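You operate a simulated robot arm through the tools that you are given. There is no shell and no other tool.

You run a simulated robot arm. Do the job below in one go: nothing can be reset, and whatever is moved stays where it is left.

Task
Pump 2 strokes into the small white bucket, add 2 doses of powder, slide it under the stand mixer.
Fine: water first; spill nothing.

It is judged by the outcome, as a careful person would: the job done as asked, and still so three seconds after it is handed in. It fails if anything else is knocked over, pushed out of place, dropped, spilled or broken.

Robot
A 6-joint arm with a two-finger gripper, fixed in place. Base frame: the origin is at the foot of the arm, x ahead of it, y to its left, z up; the work surface is at about z = 620. Units: mm, degrees, N and s.
Its first joint turns from -166.0 to 166.0 degrees. Payload 3.43 kg.
The tool frame sits at the grasp point between the pads (the TCP): z along the fingers, y along the line on which they close. The tips reach 20 mm beyond it. The gripper opens to 190 mm. The gripper's body begins 248 mm behind the TCP.
Orientation is told as [roll, pitch, yaw] about the base's x, y, z axes, in that order, counted from this pose: with the fingers straight down and closing along the base's y, the tool's x points along the base's -x, its y along +y and its z along -z.

Tools
- The arm moves only by the tool apply_moves. Its argument "deltas" is a list of rows, each an object of numbers (a shift or turn left out is 0, a gripper value left out holds the last): "claw": the closure, from 0 (fully open) to 1 (shut); "tx", "ty", "tz": the shift along the base's x, y, z in units of 250 mm (1.0 is 250 mm); "ax", "ay", "az": the turn, a rotation vector about the base's x, y, z in units of 120 degrees (1.0 is 120 degrees). In form: [{"claw": .., "tx": .., "ty": .., "tz": .., "ax": .., "ay": .., "az": ..}, ...]. A call has 1 to 20 rows; each row is the pose to reach, as a shift and turn from the pose commanded when the call began. A call with a number of a shift or a turn outside -1 to 1 is refused whole. A row lasts 0.2 s, in which the tool goes at most 50 mm and 8.6 degrees; a call with a longer step from one row to the next is refused whole, and so is a gripper value outside its range. Where a pose cannot be reached the arm comes as near as it can. A force on the tool above 60 N (or 10 N above the force at the start of the call, whichever is more), or a blocked arm, ends the call early, and 0.2 s more pass. Each finger travels about 153 mm/s and halts on what it meets, pressing with about 25 N; the grip force reading is that of the motor and also rises with nothing between the fingers. The clock runs only during rows and for 0.2 s after the last one: add rows that repeat a pose to give the fingers time. The reply holds the time, the measured pose of the TCP, the force on the tool along the base axes, the opening and the grip force, in the units named above and with some noise, with the torque about the TCP (base axes, N m) and any sound that the robot's microphone picked up, and new pictures: "views" is both (left out), scene, wrist or none.
- Cameras (640 x 400 px; columns grow to the right, rows downward): "scene" is fixed at [399.2, 499.9, 1451.7]; the picture's right is [-0.73, -0.68, 0.00], its down [-0.37, 0.40, -0.84] and it looks along [0.57, -0.61, -0.55] (base axes); focal length 214 px, centre (320, 200). "wrist" rides on the gripper at [70, -8, -288] in the tool frame; the picture's right is [0.12, 0.99, 0.00], its down [-0.96, 0.11, -0.25] and it looks along [-0.24, 0.03, 0.97] (tool axes); focal length 261 px, centre (320, 200). There is no depth. A picture from a camera that has moved, and an enlarged one, comes with that camera's place and axes in the base frame and with its lens.
- raise_lower(by): slides the trunk up (or, below 0, down) by that many mm; the arm rides with it, the base frame stays. It gives what a move gives, with no picture.
- zoom(camera, box): a new picture of the part [left, top, right, bottom] of that camera's present view, enlarged. No time passes.
- sign_off(): hands the job in; it is judged then, once.

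Places have to be worked out from the pictures, the camera data and where the tool is seen. Open the gripper and draw the arm clear of the work before you hand the job in, unless the task says otherwise.

The tools are called as a command line: name --argument value ..., lists and objects as JSON in quotes. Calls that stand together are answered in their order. apply_moves: Moves the arm, as the interface text tells. Its arguments: {"type":"object","properties":{"deltas":{"type":"array","items":{"type":"object","properties":{"claw":{"type":"number"},"tx":{"type":"number"},"ty":{"type":"number"},"tz":{"type":"number"},"ax":{"type":"number"},"ay":{"type":"number"},"az":{"type":"number"}}}},"views":{"type":"string","enum":["both","scene","wrist","none"]}},"required":["deltas"]} The other tools are called the same way: raise_lower (by) slides the trunk up or down; zoom (camera, box) takes an enlarged picture of a part of a camera's view; sign_off () hands the job in.

At the start:

```text
t: 0.0
ee_pos: [708.9, -203.8, 1396.0]
orientation: [0.0, 0.0, 0.0]
contact_force: [-0.2, -0.2, 0.1]
torque: [0.01, 0.03, 0.01]
width: 189.6
finger_force: 0.0
trunk travel left (down, up): [-350.0, 90.0]
```

scene: 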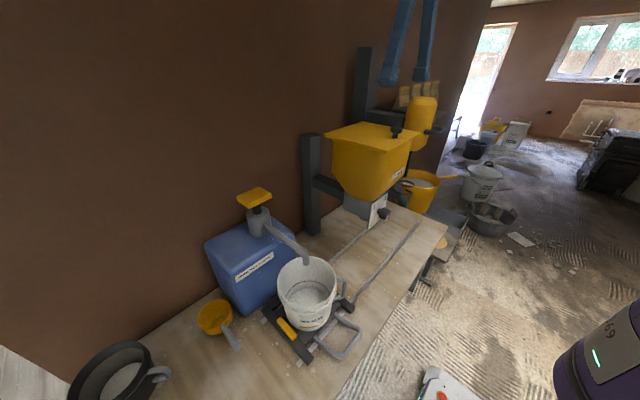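
wrist: 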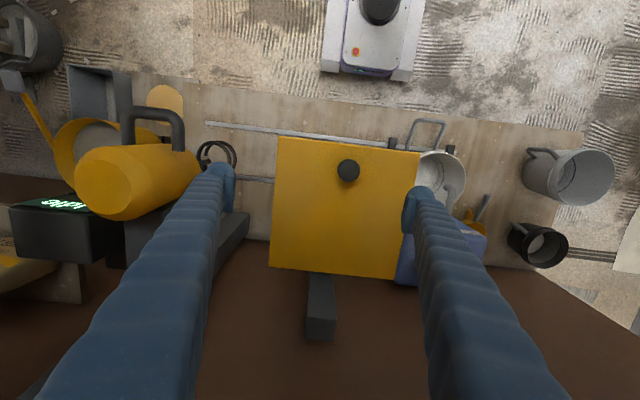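

I'll begin by looking closely at the scene: the bucket sits on a sledge under a pump spout, with a yellow powder hopper and a mixer further along. Zooming in costs no time.

zoom --camera "scene" --box '[190, 170, 380, 370]'

zoom --camera "scene" --box '[290, 80, 480, 260]'

zoom --camera "wrist" --box '[0, 50, 280, 300]'

zoom --camera "wrist" --box '[260, 80, 620, 300]'

```text
2.00 times, centred on (285, 270) of scene
camera zoom: at [399.2, 499.9, 1451.7], right [-0.73, -0.68, 0.0], down [-0.37, 0.4, -0.84], along [0.57, -0.61, -0.55], focal length 429 px, centre (390, 60)
```

zoom: 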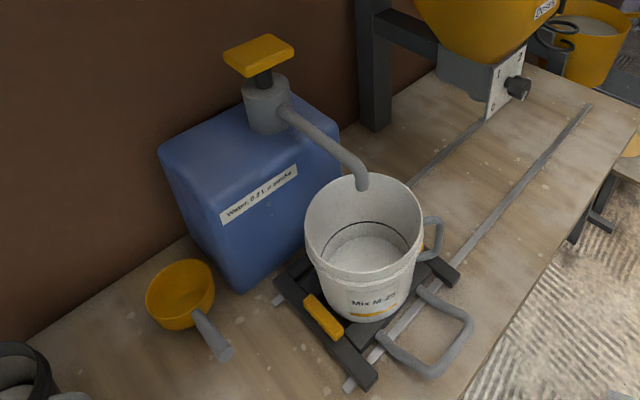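

```text
2.22 times, centred on (385, 170) of scene
camera zoom: at [399.2, 499.9, 1451.7], right [-0.73, -0.68, 0.0], down [-0.37, 0.4, -0.84], along [0.57, -0.61, -0.55], focal length 477 px, centre (176, 267)
```

zoom: 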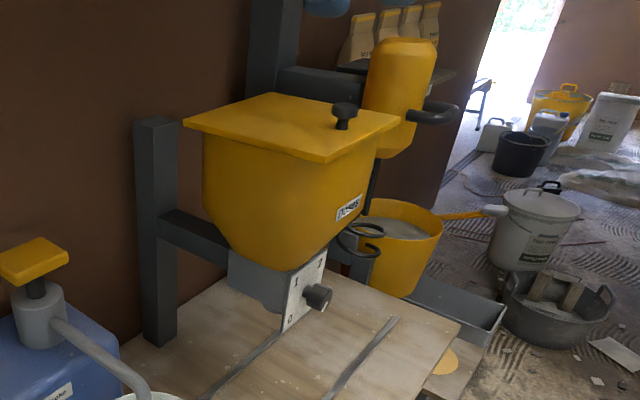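

```text
1.60 times, centred on (140, 175) of wrist
camera zoom: at [637.3, -212.2, 1684.7], right [-0.12, 0.99, 0.0], down [0.96, 0.11, 0.25], along [0.24, 0.03, -0.97], focal length 417 px, centre (608, 240)
```

zoom: 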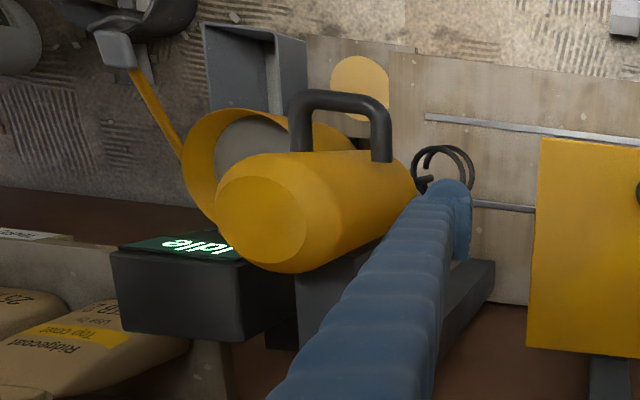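

```text
1.78 times, centred on (440, 190) of wrist
camera zoom: at [637.3, -212.2, 1684.7], right [-0.12, 0.99, 0.0], down [0.96, 0.11, 0.25], along [0.24, 0.03, -0.97], focal length 463 px, centre (107, 218)
```

zoom: 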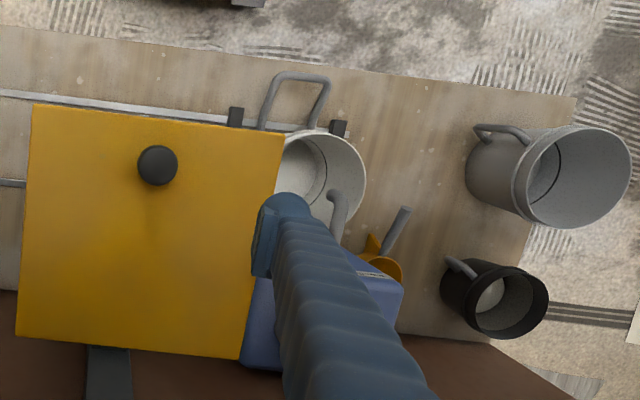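

The zooms are re-rendered sharply, so I'll zoom tighter on the hopper's dial, the pump head, the sledge and the mixer to understand each mechanism before moving.

zoom --camera "scene" --box '[350, 180, 400, 230]'

zoom --camera "scene" --box '[375, 90, 465, 220]'

zoom --camera "scene" --box '[255, 240, 365, 370]'

zoom --camera "scene" --box '[200, 180, 320, 280]'

zoom --camera "wrist" --box '[50, 60, 250, 260]'

zoom --camera "wrist" --box '[380, 100, 520, 220]'

```text
8.00 times, centred on (375, 205) of scene
camera zoom: at [399.2, 499.9, 1451.7], right [-0.73, -0.68, 0.0], down [-0.37, 0.4, -0.84], along [0.57, -0.61, -0.55], focal length 1716 px, centre (-120, 160)
```

zoom: 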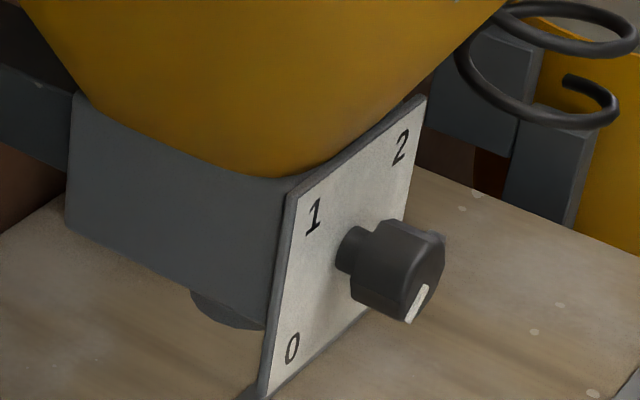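

```text
3.08 times, centred on (420, 155) of scene
camera zoom: at [399.2, 499.9, 1451.7], right [-0.73, -0.68, 0.0], down [-0.37, 0.4, -0.84], along [0.57, -0.61, -0.55], focal length 660 px, centre (12, 338)
```

zoom: 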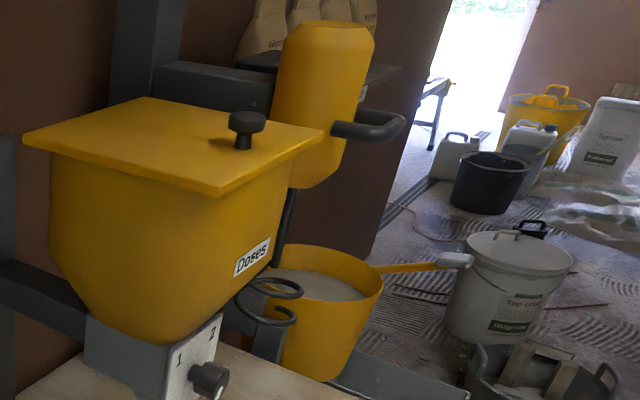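

```text
3.08 times, centred on (310, 305) of scene
camera zoom: at [399.2, 499.9, 1451.7], right [-0.73, -0.68, 0.0], down [-0.37, 0.4, -0.84], along [0.57, -0.61, -0.55], focal length 660 px, centre (351, -123)
```

zoom: 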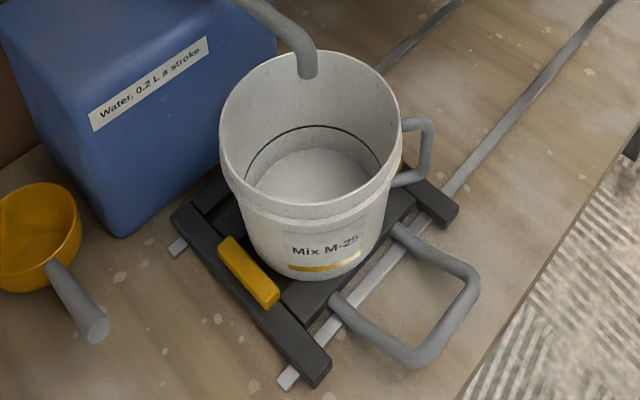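

```text
4.00 times, centred on (260, 230) of scene
camera zoom: at [399.2, 499.9, 1451.7], right [-0.73, -0.68, 0.0], down [-0.37, 0.4, -0.84], along [0.57, -0.61, -0.55], focal length 858 px, centre (560, 80)
```

zoom: 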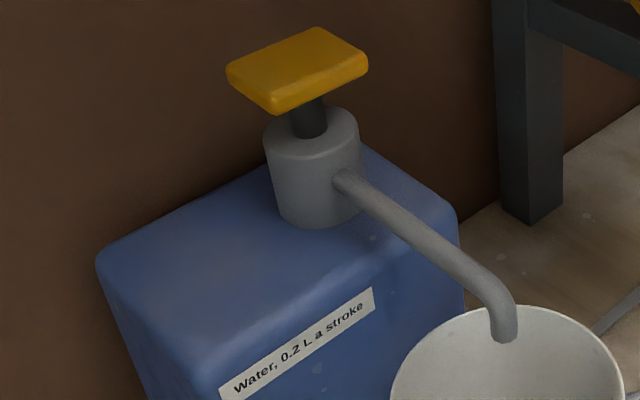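

```text
2.00 times, centred on (150, 160) of wrist
camera zoom: at [637.3, -212.2, 1684.7], right [-0.12, 0.99, 0.0], down [0.96, 0.11, 0.25], along [0.24, 0.03, -0.97], focal length 521 px, centre (660, 280)
```

zoom: 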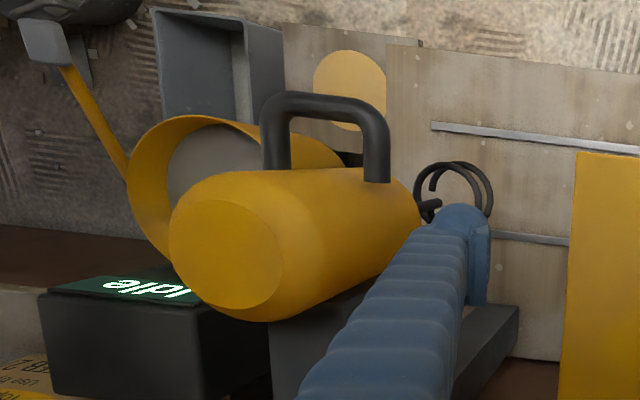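

```text
3.33 times, centred on (450, 160) of wrist
camera zoom: at [637.3, -212.2, 1684.7], right [-0.12, 0.99, 0.0], down [0.96, 0.11, 0.25], along [0.24, 0.03, -0.97], focal length 869 px, centre (-113, 333)
```

zoom: 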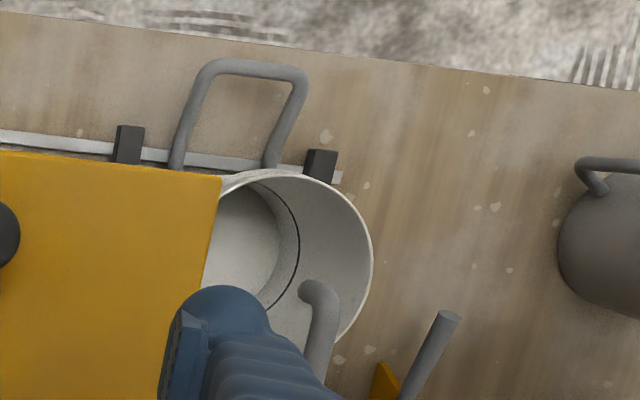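

I see: pump head (yellow plate) behind the bucket at roughly x≈950, y≈200; bucket about (740, 205) on a railed sledge with a handle at about (543, 190, 674); hopper about (768, −155) with a rotary 0‑1‑2 knob; whisk around (732, −510). I'll move the arm at its safe height toward +y to look at the pump and bucket from above.

apply_moves --deltas '[{"tx": -0.04, "ty": 0.18, "claw": 0}, {"tx": -0.08, "ty": 0.36}, {"tx": -0.12, "ty": 0.54}, {"tx": -0.16, "ty": 0.72}, {"tx": -0.2, "ty": 0.9}, {"tx": -0.24, "ty": 1.0}]' --views "none"

apply_moves --deltas '[{"ty": 0.18}, {"ty": 0.36}, {"ty": 0.54}, {"ty": 0.6}]' --views "both"

```text
t: 1.4
ee_pos: [648.5, 46.8, 1398.6]
orientation: [-0.1, -0.1, 0.0]
contact_force: [0.5, 1.0, 0.2]
torque: [-0.06, -0.01, -0.01]
width: 189.9
finger_force: 0.0
trunk travel left (down, up): [-350.0, 90.0]
```

```text
t: 2.4
ee_pos: [652.5, 198.1, 1393.4]
orientation: [0.0, 0.0, -0.1]
contact_force: [-0.1, 0.2, 0.1]
torque: [-0.11, -0.05, 0.03]
width: 190.0
finger_force: 0.1
trunk travel left (down, up): [-350.0, 90.0]
camera wrist: at [580.7, 190.0, 1682.3], right [-0.12, 0.99, 0.0], down [0.96, 0.11, 0.25], along [0.25, 0.03, -0.97], focal length 261 px, centre (320, 200)
```

scene: 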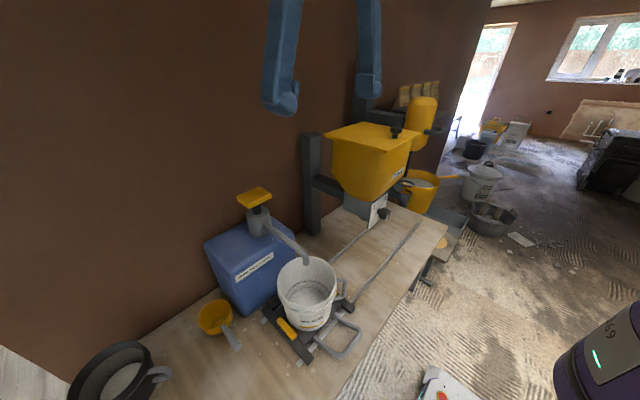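
wrist: 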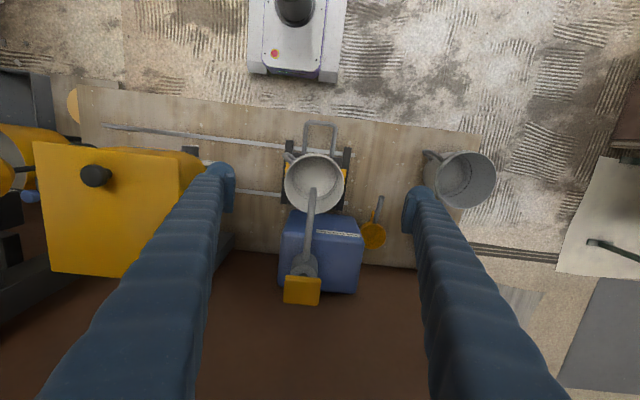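

The wrist view now shows the bucket, spout, pump and sledge clearly between the fingers. I'll zoom on the pump, the bucket and sledge, and the hopper.

zoom --camera "wrist" --box '[260, 110, 380, 310]'

zoom --camera "wrist" --box '[260, 200, 380, 310]'

zoom --camera "wrist" --box '[270, 110, 370, 220]'

zoom --camera "wrist" --box '[0, 60, 240, 290]'

```text
2.00 times, centred on (320, 210) of wrist
camera zoom: at [580.7, 190.0, 1682.3], right [-0.12, 0.99, 0.0], down [0.96, 0.11, 0.25], along [0.25, 0.03, -0.97], focal length 521 px, centre (320, 180)
```

zoom: 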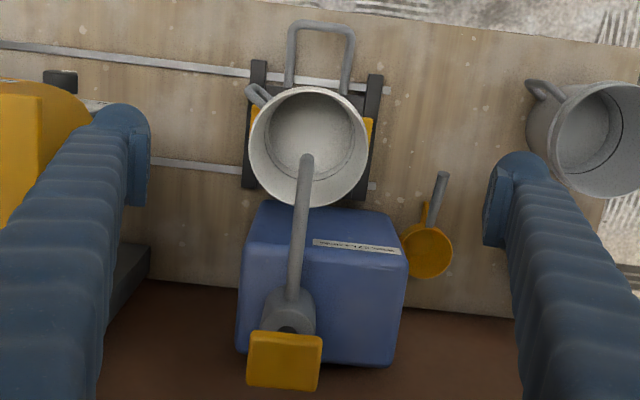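

```text
3.64 times, centred on (320, 255) of wrist
camera zoom: at [580.7, 190.0, 1682.3], right [-0.12, 0.99, 0.0], down [0.96, 0.11, 0.25], along [0.25, 0.03, -0.97], focal length 948 px, centre (320, 0)
```

zoom: 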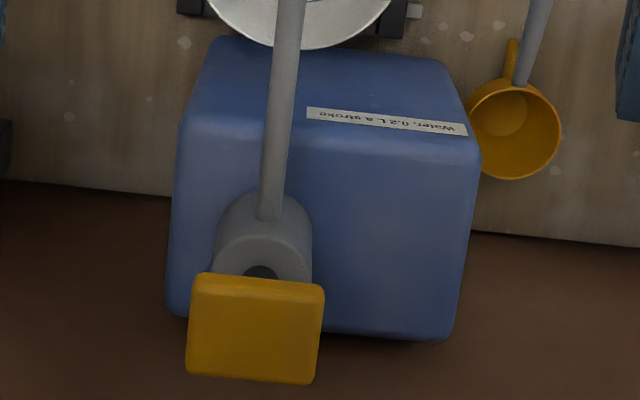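

```text
3.64 times, centred on (320, 165) of wrist
camera zoom: at [580.7, 190.0, 1682.3], right [-0.12, 0.99, 0.0], down [0.96, 0.11, 0.25], along [0.25, 0.03, -0.97], focal length 948 px, centre (320, 327)
```

zoom: 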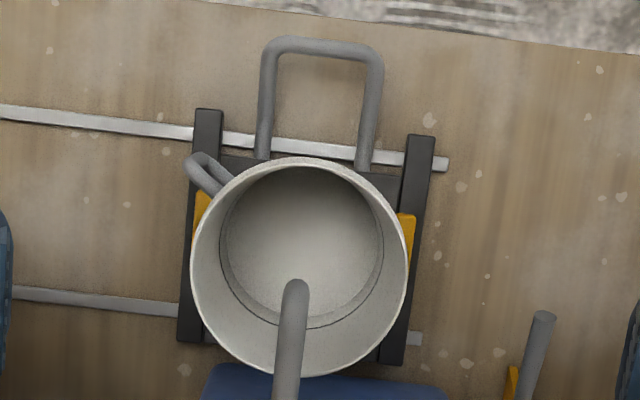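

```text
1.74 times, centred on (120, 175) of wrist
camera zoom: at [580.7, 190.0, 1682.3], right [-0.12, 0.99, 0.0], down [0.96, 0.11, 0.25], along [0.25, 0.03, -0.97], focal length 453 px, centre (668, 244)
```

zoom: 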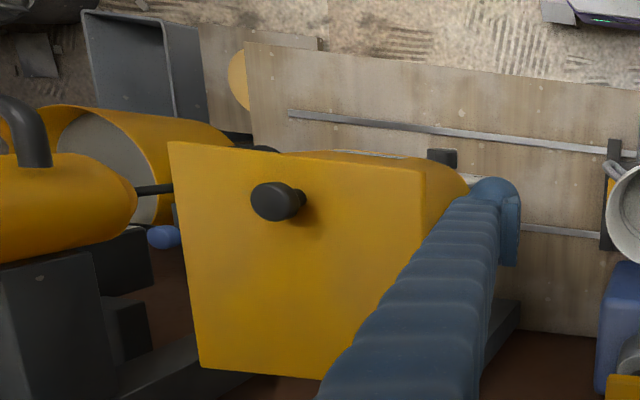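

Triangulating both cameras: pump plate centre ≈ (1003, 190, top z≈1047), spout tip ≈ (745, 189, 910) well over the bucket centre ≈ (747, 190, rim ≈ 829), knob ≈ (673, −163, 943). The plate is beyond straight-down reach, so I'll shut the gripper and pitch the fingers 40° forward for pressing.

apply_moves --deltas '[{"claw": 1, "ay": -0.067}, {"ay": -0.133, "tx": 0.05}, {"ay": -0.2, "tx": 0.1}, {"ay": -0.267, "tx": 0.2}, {"ay": -0.333, "tx": 0.35, "ty": -0.03}, {"ay": -0.333, "tx": 0.5, "ty": -0.03}, {"ay": -0.333, "tx": 0.65, "ty": -0.03, "tz": -0.1}, {"ay": -0.333, "tx": 0.8, "ty": -0.03, "tz": -0.2}]' --views "both"

```text
t: 4.2
ee_pos: [848.6, 189.2, 1345.2]
orientation: [0.1, -39.8, -0.1]
contact_force: [0.7, -0.1, -0.9]
torque: [0.0, 0.03, -0.02]
width: 0.3
finger_force: 25.2
trunk travel left (down, up): [-350.0, 90.0]
camera wrist: at [609.7, 180.5, 1521.8], right [-0.09, 0.99, -0.08], down [0.58, 0.12, 0.81], along [0.81, 0.03, -0.59], focal length 261 px, centre (320, 200)
```

scene: 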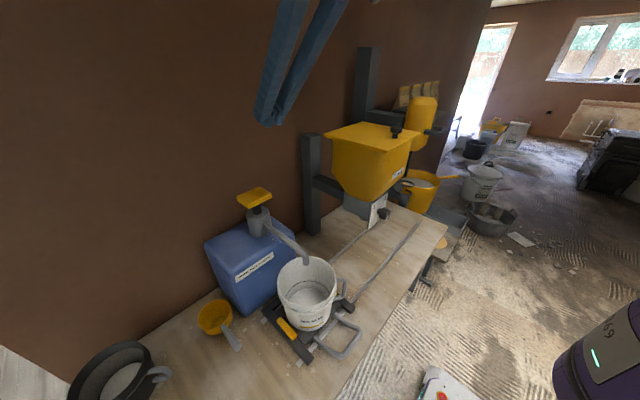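
wrist: 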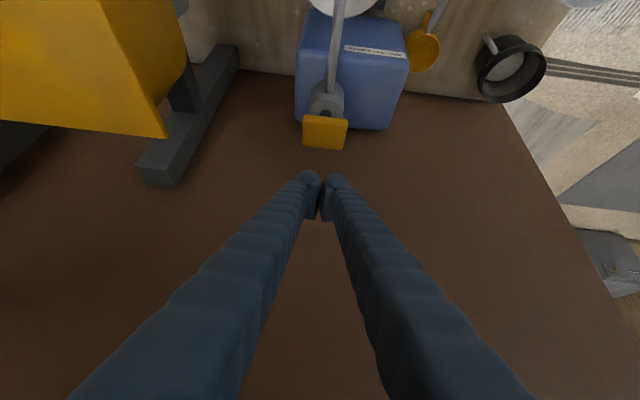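

The wrist ray to the plate again gives ≈(998, 191) at z 1047, matching. I'll bring the closed tips above the plate, to about 80 mm over it.

apply_moves --deltas '[{"tx": 0.12, "tz": -0.1}, {"tx": 0.24, "tz": -0.22}, {"tx": 0.36, "tz": -0.36}, {"tx": 0.46, "tz": -0.5}, {"tx": 0.54, "tz": -0.64}, {"tx": 0.555, "tz": -0.76}]' --views "both"

```text
t: 5.6
ee_pos: [984.5, 188.5, 1157.8]
orientation: [0.0, -39.9, 0.0]
contact_force: [-1.0, -0.8, 0.1]
torque: [-0.02, 0.02, 0.01]
width: 0.0
finger_force: 24.9
trunk travel left (down, up): [-350.0, 90.0]
camera wrist: at [745.4, 180.5, 1334.1], right [-0.09, 0.99, -0.08], down [0.58, 0.12, 0.81], along [0.81, 0.03, -0.59], focal length 261 px, centre (320, 200)
```

scene: 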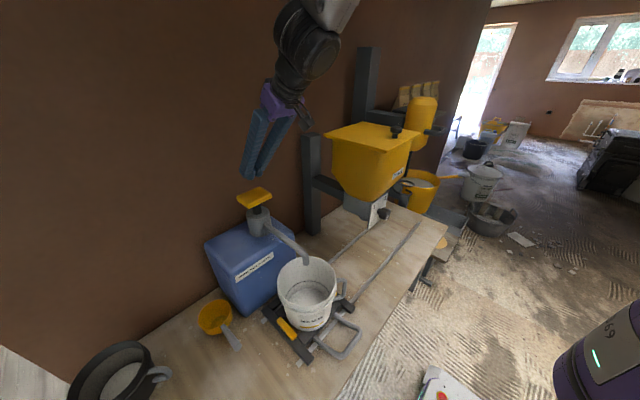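
wrist: 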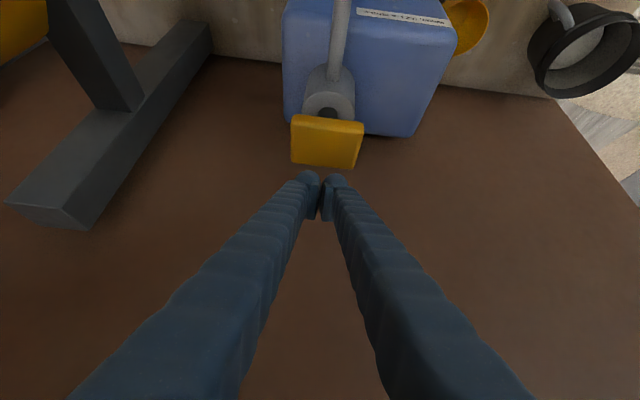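

Tips are at about (997, 189, 1143), the lowest corner some 16 mm nearer. I'll shift 14 mm further in x so the contact lands on the plate's centre, and lower to just above it.

apply_moves --deltas '[{"tx": 0.056, "tz": -0.06}, {"tx": 0.056, "ty": 0.006, "tz": -0.16}, {"tx": 0.056, "ty": 0.006, "tz": -0.25}, {"tx": 0.056, "ty": 0.006, "tz": -0.25}]' --views "both"

zoom --camera "scene" --box '[210, 140, 310, 240]'

```text
t: 6.6
ee_pos: [1000.4, 190.7, 1094.5]
orientation: [0.1, -39.8, 0.1]
contact_force: [0.2, -0.3, -0.4]
torque: [-0.01, 0.02, 0.0]
width: 0.0
finger_force: 25.4
trunk travel left (down, up): [-350.0, 90.0]
camera wrist: at [760.5, 181.4, 1271.5], right [-0.09, 0.99, -0.08], down [0.58, 0.12, 0.81], along [0.81, 0.03, -0.58], focal length 261 px, centre (320, 200)
```

scene: 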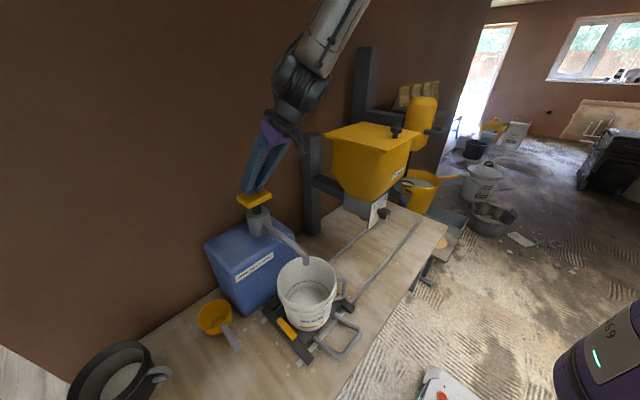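
wrist: 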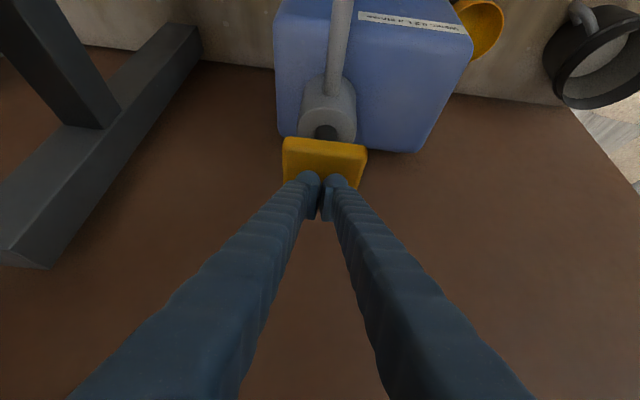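

```text
4.00 times, centred on (260, 190) of scene
camera zoom: at [399.2, 499.9, 1451.7], right [-0.73, -0.68, 0.0], down [-0.37, 0.4, -0.84], along [0.57, -0.61, -0.55], focal length 858 px, centre (560, 240)
```

zoom: 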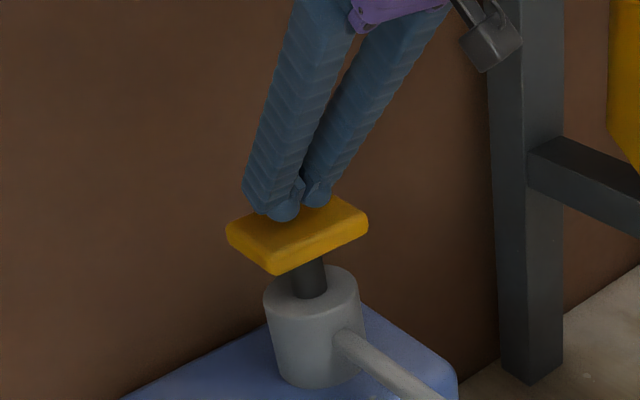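

The tips sit centred ~18 mm over the plate. I'll make stroke one: a steady press downward until it bottoms out.

apply_moves --deltas '[{"tz": -0.04}, {"tz": -0.08}, {"tz": -0.12}, {"tz": -0.16}, {"tz": -0.2}, {"tz": -0.24}, {"tz": -0.28}, {"tz": -0.32}, {"tz": -0.36}]' --views "both"

zoom --camera "scene" --box '[220, 170, 350, 340]'

```text
t: 8.3
ee_pos: [1008.7, 190.2, 1038.5]
orientation: [0.1, -41.2, -0.2]
contact_force: [3.0, 4.1, 22.2]
torque: [0.06, 0.03, -0.28]
width: 6.1
finger_force: 34.5
trunk travel left (down, up): [-350.0, 90.0]
stopped in row 8: the force on the tool passed its limit at 66 N (the readings are from after the stop); the commanded pose is now the measured one
camera wrist: at [765.5, 183.0, 1208.7], right [-0.09, 0.99, -0.08], down [0.56, 0.11, 0.82], along [0.82, 0.03, -0.57], focal length 261 px, centre (320, 200)
```

scene: 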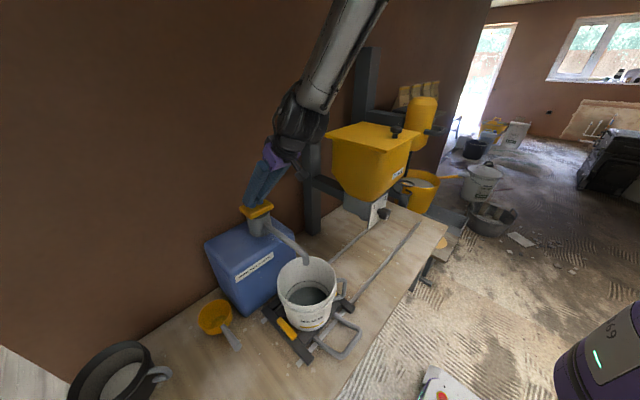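
wrist: 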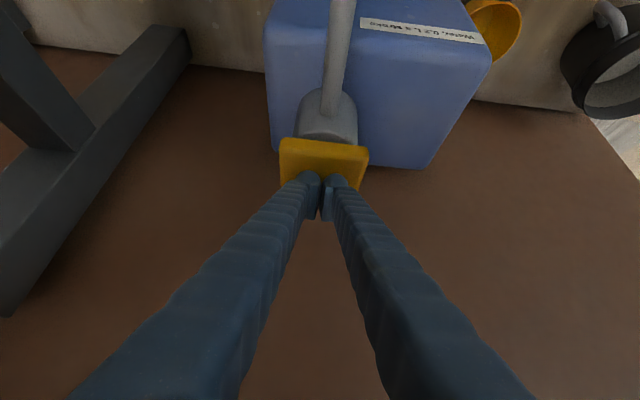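

```text
2.35 times, centred on (285, 255) of scene
camera zoom: at [399.2, 499.9, 1451.7], right [-0.73, -0.68, 0.0], down [-0.37, 0.4, -0.84], along [0.57, -0.61, -0.55], focal length 505 px, centre (402, 71)
```

zoom: 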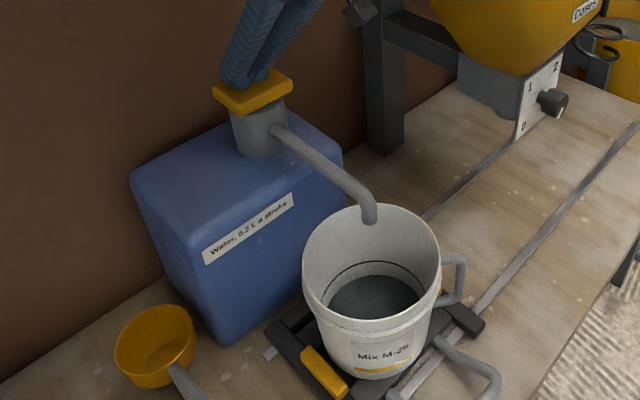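

Stroke one went in: water is visible in the bucket and the pump bottomed out at 66 N. I'll lift clear so the plate springs fully back, and check.

apply_moves --deltas '[{"tz": 0.05}, {"tz": 0.12}, {"tz": 0.2}, {"tz": 0.26, "tx": -0.033}, {"tz": 0.28, "tx": -0.033}, {"tz": 0.28, "tx": -0.033}]' --views "both"

zoom --camera "scene" --box '[210, 140, 310, 240]'

zoom --camera "scene" --box '[260, 240, 350, 340]'

```text
t: 9.7
ee_pos: [997.8, 190.3, 1100.5]
orientation: [0.0, -40.6, -0.1]
contact_force: [0.4, 0.8, -0.5]
torque: [-0.02, 0.0, -0.01]
width: 0.0
finger_force: 34.0
trunk travel left (down, up): [-350.0, 90.0]
camera wrist: at [755.7, 183.3, 1273.9], right [-0.09, 0.99, -0.08], down [0.57, 0.11, 0.81], along [0.82, 0.03, -0.57], focal length 261 px, centre (320, 200)
```

scene: 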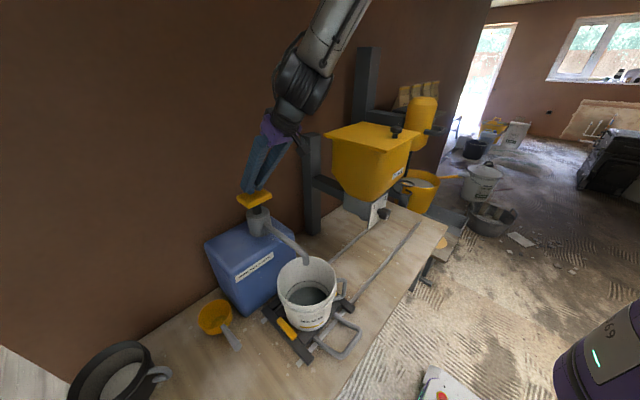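
wrist: 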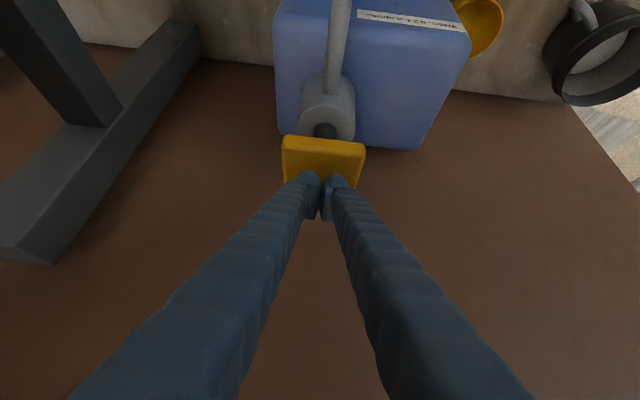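

```text
4.00 times, centred on (260, 190) of scene
camera zoom: at [399.2, 499.9, 1451.7], right [-0.73, -0.68, 0.0], down [-0.37, 0.4, -0.84], along [0.57, -0.61, -0.55], focal length 858 px, centre (560, 240)
```

zoom: 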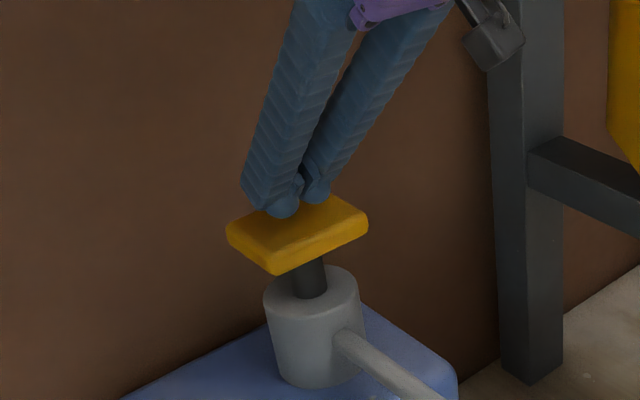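

```text
4.00 times, centred on (305, 290) of scene
camera zoom: at [399.2, 499.9, 1451.7], right [-0.73, -0.68, 0.0], down [-0.37, 0.4, -0.84], along [0.57, -0.61, -0.55], focal length 858 px, centre (380, -160)
```

zoom: 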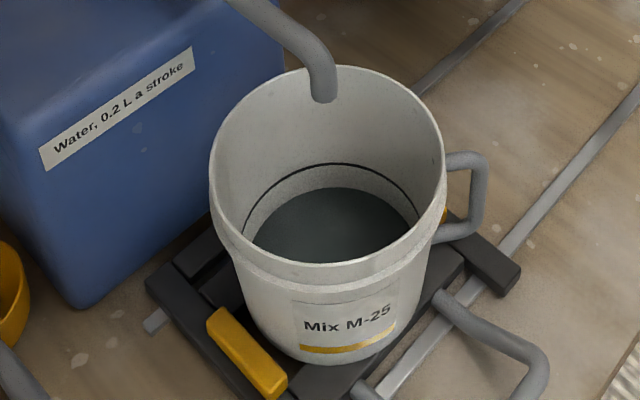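

The plate has sprung fully back and the water lies in the bucket with nothing spilled. Now stroke two, same press.

apply_moves --deltas '[{"tz": -0.05}, {"tz": -0.1}, {"tz": -0.14}, {"tz": -0.18}, {"tz": -0.22}, {"tz": -0.26}, {"tz": -0.3}, {"tz": -0.34}, {"tz": -0.38}]' --views "scene"

zoom --camera "scene" --box '[260, 240, 350, 340]'

zoom --camera "scene" --box '[210, 140, 310, 240]'

```text
t: 11.4
ee_pos: [1006.4, 192.0, 1037.9]
orientation: [0.1, -41.9, -0.2]
contact_force: [4.5, 4.6, 21.9]
torque: [0.11, -0.02, -0.21]
width: 6.0
finger_force: 34.0
trunk travel left (down, up): [-350.0, 90.0]
stopped in row 8: the force on the tool passed its limit at 67 N (the readings are from after the stop); the commanded pose is now the measured one
```

scene: 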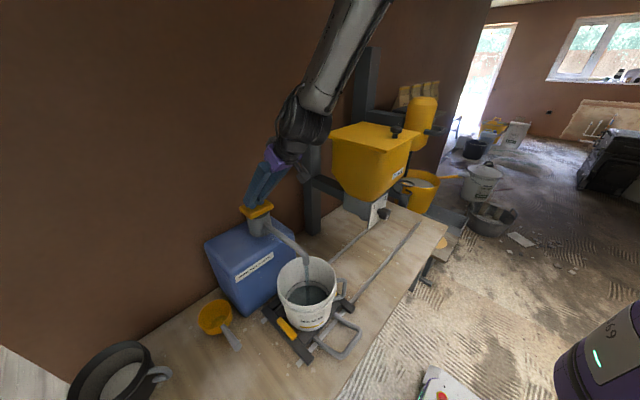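

```text
4.00 times, centred on (305, 290) of scene
camera zoom: at [399.2, 499.9, 1451.7], right [-0.73, -0.68, 0.0], down [-0.37, 0.4, -0.84], along [0.57, -0.61, -0.55], focal length 858 px, centre (380, -160)
```

zoom: 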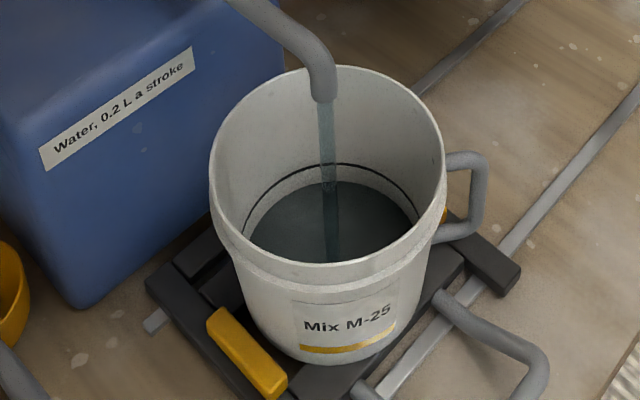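

```text
4.00 times, centred on (260, 190) of scene
camera zoom: at [399.2, 499.9, 1451.7], right [-0.73, -0.68, 0.0], down [-0.37, 0.4, -0.84], along [0.57, -0.61, -0.55], focal length 858 px, centre (560, 240)
```

zoom: 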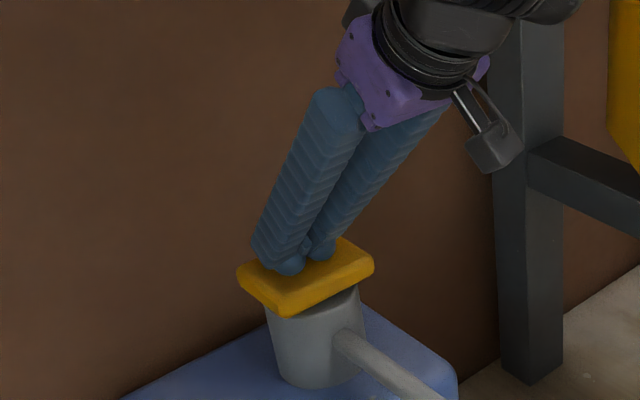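

Stroke two bottomed out too and water is streaming into the bucket. I'll lift off gently and back the arm away, leaving time for the stream to stop before touching the sledge.

apply_moves --deltas '[{"tz": 0.06}, {"tz": 0.14}, {"tz": 0.24}, {"tz": 0.36}, {"tz": 0.52}, {"tz": 0.7, "tx": -0.06}, {"tz": 0.86, "tx": -0.2}, {"tz": 1.0, "tx": -0.34, "ay": 0.05}, {"tz": 1.0, "tx": -0.5, "ay": 0.1}, {"tz": 1.0, "tx": -0.68, "ay": 0.14}, {"tz": 1.0, "tx": -0.86, "ay": 0.14}, {"tz": 1.0, "tx": -1.0, "ay": 0.14}]' --views "both"

zoom --camera "scene" --box '[200, 180, 360, 350]'

```text
refused: row 7 steps farther than a row can; nothing moved
```

```text
2.35 times, centred on (280, 265) of scene
camera zoom: at [399.2, 499.9, 1451.7], right [-0.73, -0.68, 0.0], down [-0.37, 0.4, -0.84], along [0.57, -0.61, -0.55], focal length 505 px, centre (414, 47)
```

zoom: 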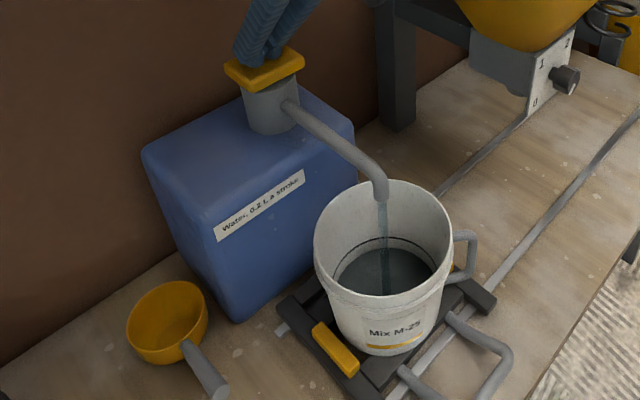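

That call was refused for too long a step; nothing moved. I'll resend with smaller steps.

apply_moves --deltas '[{"tz": 0.06}, {"tz": 0.14}, {"tz": 0.24}, {"tz": 0.36}, {"tz": 0.52}, {"tz": 0.68, "tx": -0.06}, {"tz": 0.82, "tx": -0.16}, {"tz": 0.94, "tx": -0.28, "ay": 0.05}, {"tz": 1.0, "tx": -0.44, "ay": 0.1}, {"tz": 1.0, "tx": -0.62, "ay": 0.14}, {"tz": 1.0, "tx": -0.8, "ay": 0.14}, {"tz": 1.0, "tx": -0.96, "ay": 0.14}]' --views "both"

zoom --camera "scene" --box '[200, 180, 360, 350]'

```text
t: 14.0
ee_pos: [765.2, 189.8, 1283.9]
orientation: [0.0, -24.6, -0.2]
contact_force: [0.2, 0.2, -0.7]
torque: [-0.02, -0.03, 0.02]
width: 0.0
finger_force: 34.4
trunk travel left (down, up): [-350.0, 90.0]
camera wrist: at [579.4, 182.2, 1515.9], right [-0.11, 0.99, -0.05], down [0.77, 0.11, 0.63], along [0.63, 0.03, -0.78], focal length 261 px, centre (320, 200)
```

scene: 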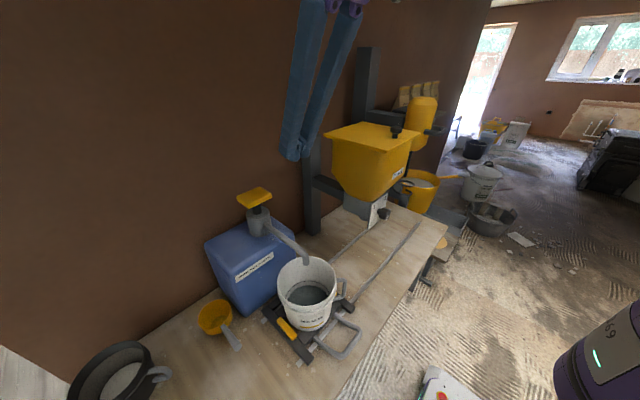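
wrist: 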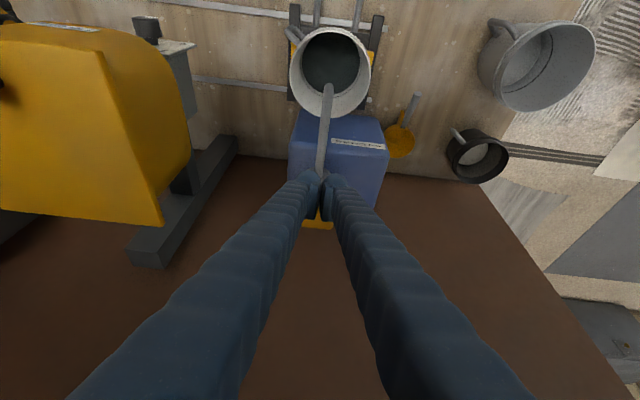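

```text
2.35 times, centred on (280, 265) of scene
camera zoom: at [399.2, 499.9, 1451.7], right [-0.73, -0.68, 0.0], down [-0.37, 0.4, -0.84], along [0.57, -0.61, -0.55], focal length 505 px, centre (414, 47)
```

zoom: 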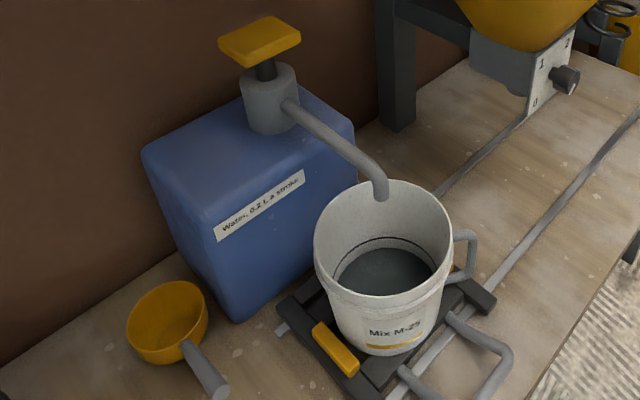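

The stream has stopped and the pump is back up: two strokes in, no drips on the table. Now I move back and down toward the sledge handle, opening the gripper.

apply_moves --deltas '[{"tx": -0.18, "claw": 0}, {"tx": -0.36}, {"tx": -0.54}, {"tx": -0.72, "tz": -0.06}, {"tx": -0.84, "tz": -0.2}, {"tx": -0.84, "tz": -0.38}, {"tx": -0.84, "tz": -0.56}, {"tx": -0.84, "tz": -0.74}, {"tx": -0.84, "tz": -0.92}]' --views "both"

```text
t: 16.2
ee_pos: [545.0, 164.2, 1050.9]
orientation: [-0.2, -23.9, -8.6]
contact_force: [-0.3, -0.4, 0.2]
torque: [0.02, 0.0, -0.01]
width: 190.2
finger_force: 0.1
trunk travel left (down, up): [-350.0, 90.0]
stopped in row 9: the arm was blocked; the commanded pose is now the measured one
camera wrist: at [363.3, 185.6, 1286.7], right [0.04, 1.0, -0.05], down [0.79, 0.0, 0.62], along [0.61, -0.07, -0.79], focal length 261 px, centre (320, 200)
```

scene: 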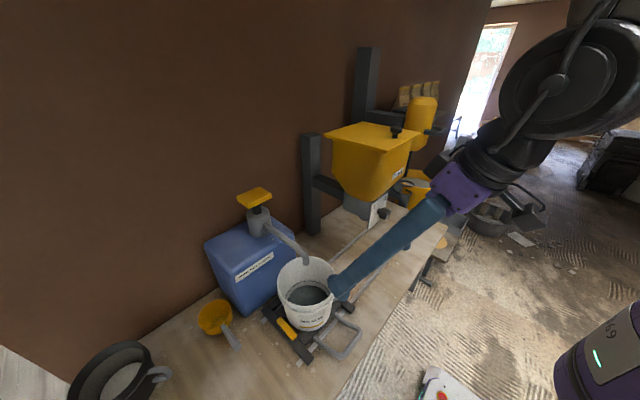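
wrist: 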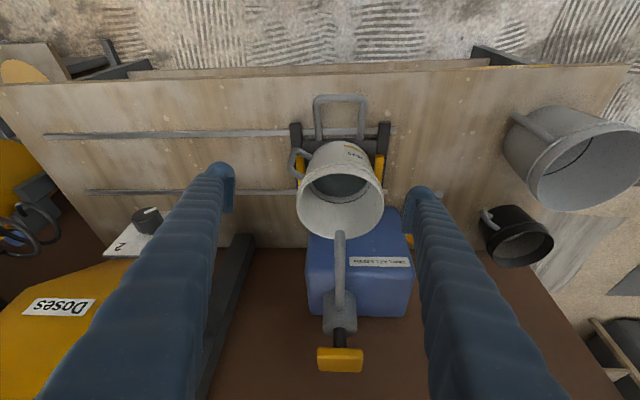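

The arm got blocked near a joint limit (wrist folded too close to the base while pitched), shifting to y=164 with yaw −8.6°, touching nothing. I'll bring the tool nearer to vertical and fix the yaw, which moves the wrist outward, then go on down.

apply_moves --deltas '[{"ay": 0.04, "az": 0.024, "ty": 0.03}, {"ay": 0.08, "az": 0.048, "ty": 0.06}, {"ay": 0.12, "az": 0.072, "ty": 0.09}, {"ay": 0.12, "az": 0.072, "ty": 0.11}, {"ay": 0.12, "az": 0.072, "ty": 0.11}]' --views "both"

```text
t: 17.4
ee_pos: [547.6, 191.4, 1051.4]
orientation: [-1.5, -9.6, 0.7]
contact_force: [-1.1, 0.7, 0.0]
torque: [-0.13, -0.15, -0.03]
width: 190.1
finger_force: 0.1
out of reach, approached as far as the arm can: row 2, 3
trunk travel left (down, up): [-350.0, 90.0]
camera wrist: at [428.5, 189.4, 1324.4], right [-0.13, 0.99, -0.05], down [0.91, 0.13, 0.4], along [0.4, 0.01, -0.91], focal length 261 px, centre (320, 200)
```

scene: 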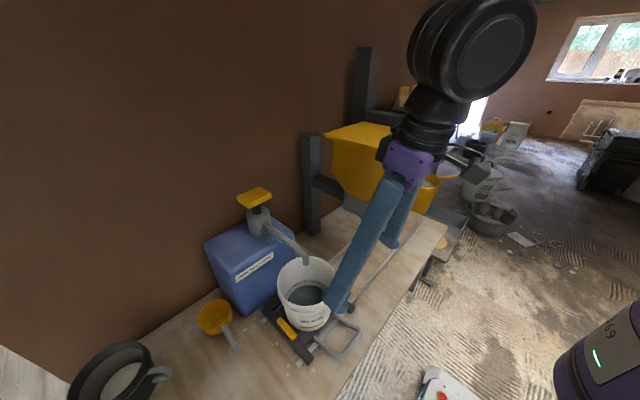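
wrist: 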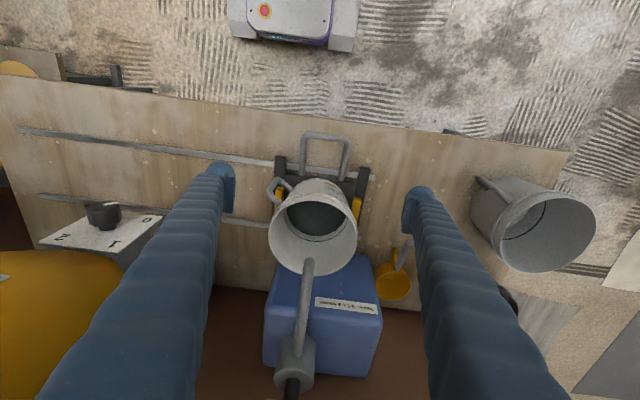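

Now near vertical at (548, 191, 1051). I'll zoom at the dial and handle from this vantage.

zoom --camera "wrist" --box '[20, 180, 170, 280]'

zoom --camera "wrist" --box '[250, 120, 380, 260]'

zoom --camera "wrist" --box '[0, 40, 200, 200]'

```text
4.00 times, centred on (95, 230) of wrist
camera zoom: at [428.5, 189.4, 1324.4], right [-0.13, 0.99, -0.05], down [0.91, 0.13, 0.4], along [0.4, 0.01, -0.91], focal length 1043 px, centre (1220, 80)
```

zoom: 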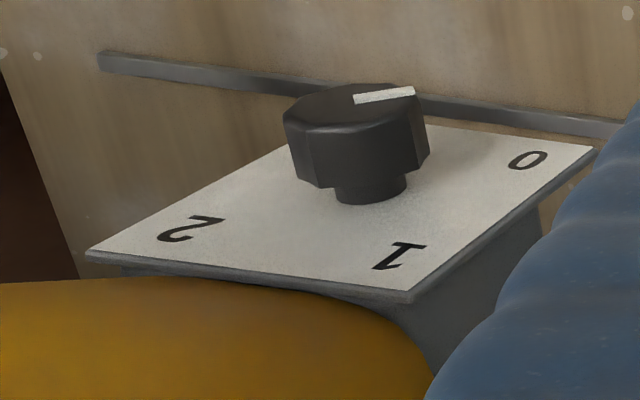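

```text
2.86 times, centred on (315, 190) of wrist
camera zoom: at [428.5, 189.4, 1324.4], right [-0.13, 0.99, -0.05], down [0.91, 0.13, 0.4], along [0.4, 0.01, -0.91], focal length 745 px, centre (334, 229)
```

zoom: 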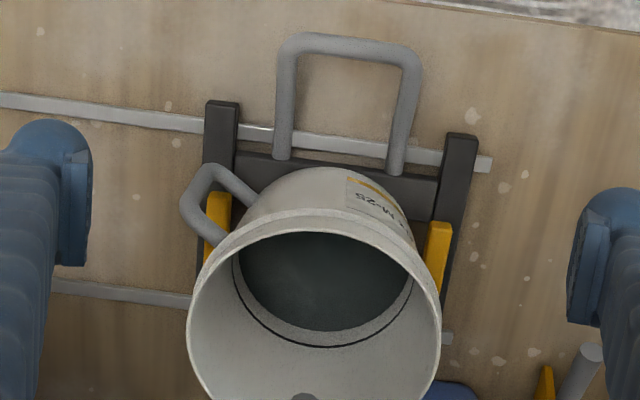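

```text
2.50 times, centred on (100, 120) of wrist
camera zoom: at [428.5, 189.4, 1324.4], right [-0.13, 0.99, -0.05], down [0.91, 0.13, 0.4], along [0.4, 0.01, -0.91], focal length 652 px, centre (870, 400)
```

zoom: 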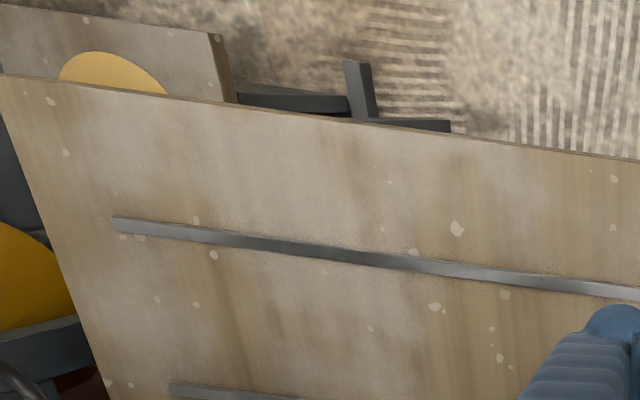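

The knob's white pointer is at 0, with 1 and 2 following in quarter turns. The handle is at x≈540–640, side bars at y≈140 and 244; I'll descend with open fingers straddling it.

apply_moves --deltas '[{"tx": 0.04, "tz": -0.18, "ax": 0.0125, "ty": 0.002}, {"tx": 0.08, "tz": -0.36, "ax": 0.0125, "ty": 0.002}, {"tx": 0.12, "tz": -0.54, "ax": 0.0125, "ty": 0.002}, {"tx": 0.15, "tz": -0.72, "ax": 0.0125, "ty": 0.002}, {"tx": 0.15, "tz": -0.9, "ax": 0.0125, "ty": 0.002}, {"tx": 0.15, "tz": -1.0, "ax": 0.0125, "ty": 0.002}]' --views "both"

```text
t: 18.8
ee_pos: [551.4, 182.8, 834.6]
orientation: [-2.7, -4.1, 0.3]
contact_force: [0.3, 0.4, 0.4]
torque: [-0.06, 0.03, 0.01]
width: 190.1
finger_force: 0.0
out of reach, approached as far as the arm can: row 5, 6
trunk travel left (down, up): [-350.0, 90.0]
camera wrist: at [459.4, 186.6, 1117.3], right [-0.12, 0.99, -0.05], down [0.94, 0.13, 0.31], along [0.31, -0.01, -0.95], focal length 261 px, centre (320, 200)
```

scene: 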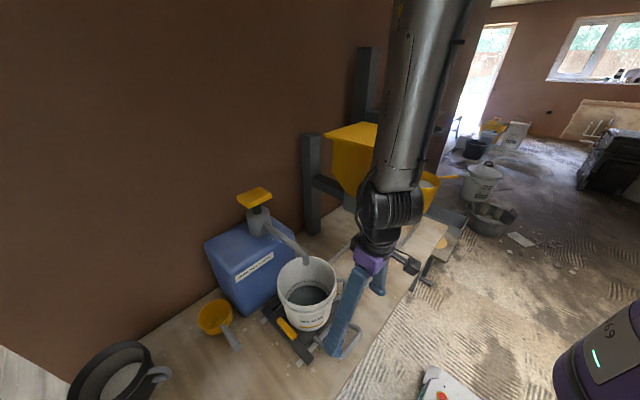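
wrist: 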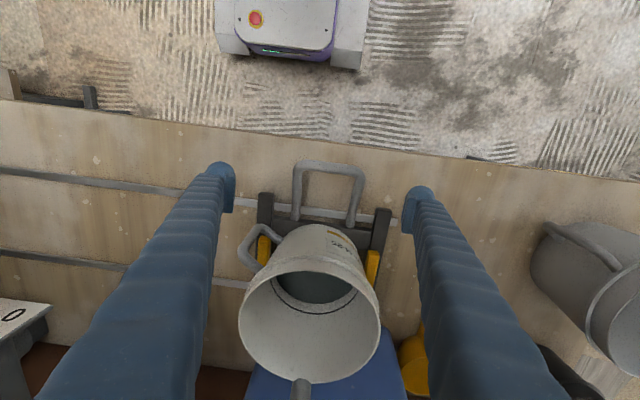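

The arm can't reach this pose from its present trunk height (wrist limited; it settled at (551, 183, 835) with pitch −4°). Since the arm rides with the trunk, I'll lower the trunk 100 mm, which is clear since the fingers straddle the handle with room on either side.

raise_lower --by -100

```text
t: 20.2
ee_pos: [552.0, 180.4, 735.3]
orientation: [-2.6, -4.2, 0.3]
contact_force: [0.4, 0.1, 0.5]
torque: [0.01, 0.04, 0.02]
width: 189.8
finger_force: 0.2
trunk travel left (down, up): [-250.0, 190.0]
```

The arm rode down cleanly to (552, 180, 735). A lower trunk should unfold the wrist away from its straight (singular) pose, so I'll raise the tool within the arm while squaring it, then lower the trunk by the rest.

apply_moves --deltas '[{"tz": 0.18, "ty": 0.01}, {"tz": 0.36, "ty": 0.02, "ax": 0.01}, {"tz": 0.54, "ty": 0.04, "ax": 0.02}, {"tz": 0.72, "ty": 0.045, "ax": 0.022}, {"tz": 0.9, "ty": 0.045, "ax": 0.022, "tx": 0.04}, {"tz": 1.0, "ty": 0.045, "ax": 0.022, "tx": 0.08}]' --views "none"

```text
t: 21.6
ee_pos: [571.1, 194.0, 984.0]
orientation: [0.0, -4.1, 0.1]
contact_force: [0.4, 0.3, 0.1]
torque: [-0.01, -0.04, 0.02]
width: 190.0
finger_force: 0.0
trunk travel left (down, up): [-250.0, 190.0]
```

That tracked exactly. Now I'll lower the trunk its remaining 250 mm, bringing the tool back to z≈734 with the fingers still straddling the handle.

raise_lower --by -250

```text
t: 24.1
ee_pos: [569.8, 193.1, 734.1]
orientation: [0.0, -4.2, 0.1]
contact_force: [0.5, 1.1, 0.7]
torque: [0.03, -0.01, 0.0]
width: 189.9
finger_force: 0.1
trunk travel left (down, up): [0.0, 440.0]
```

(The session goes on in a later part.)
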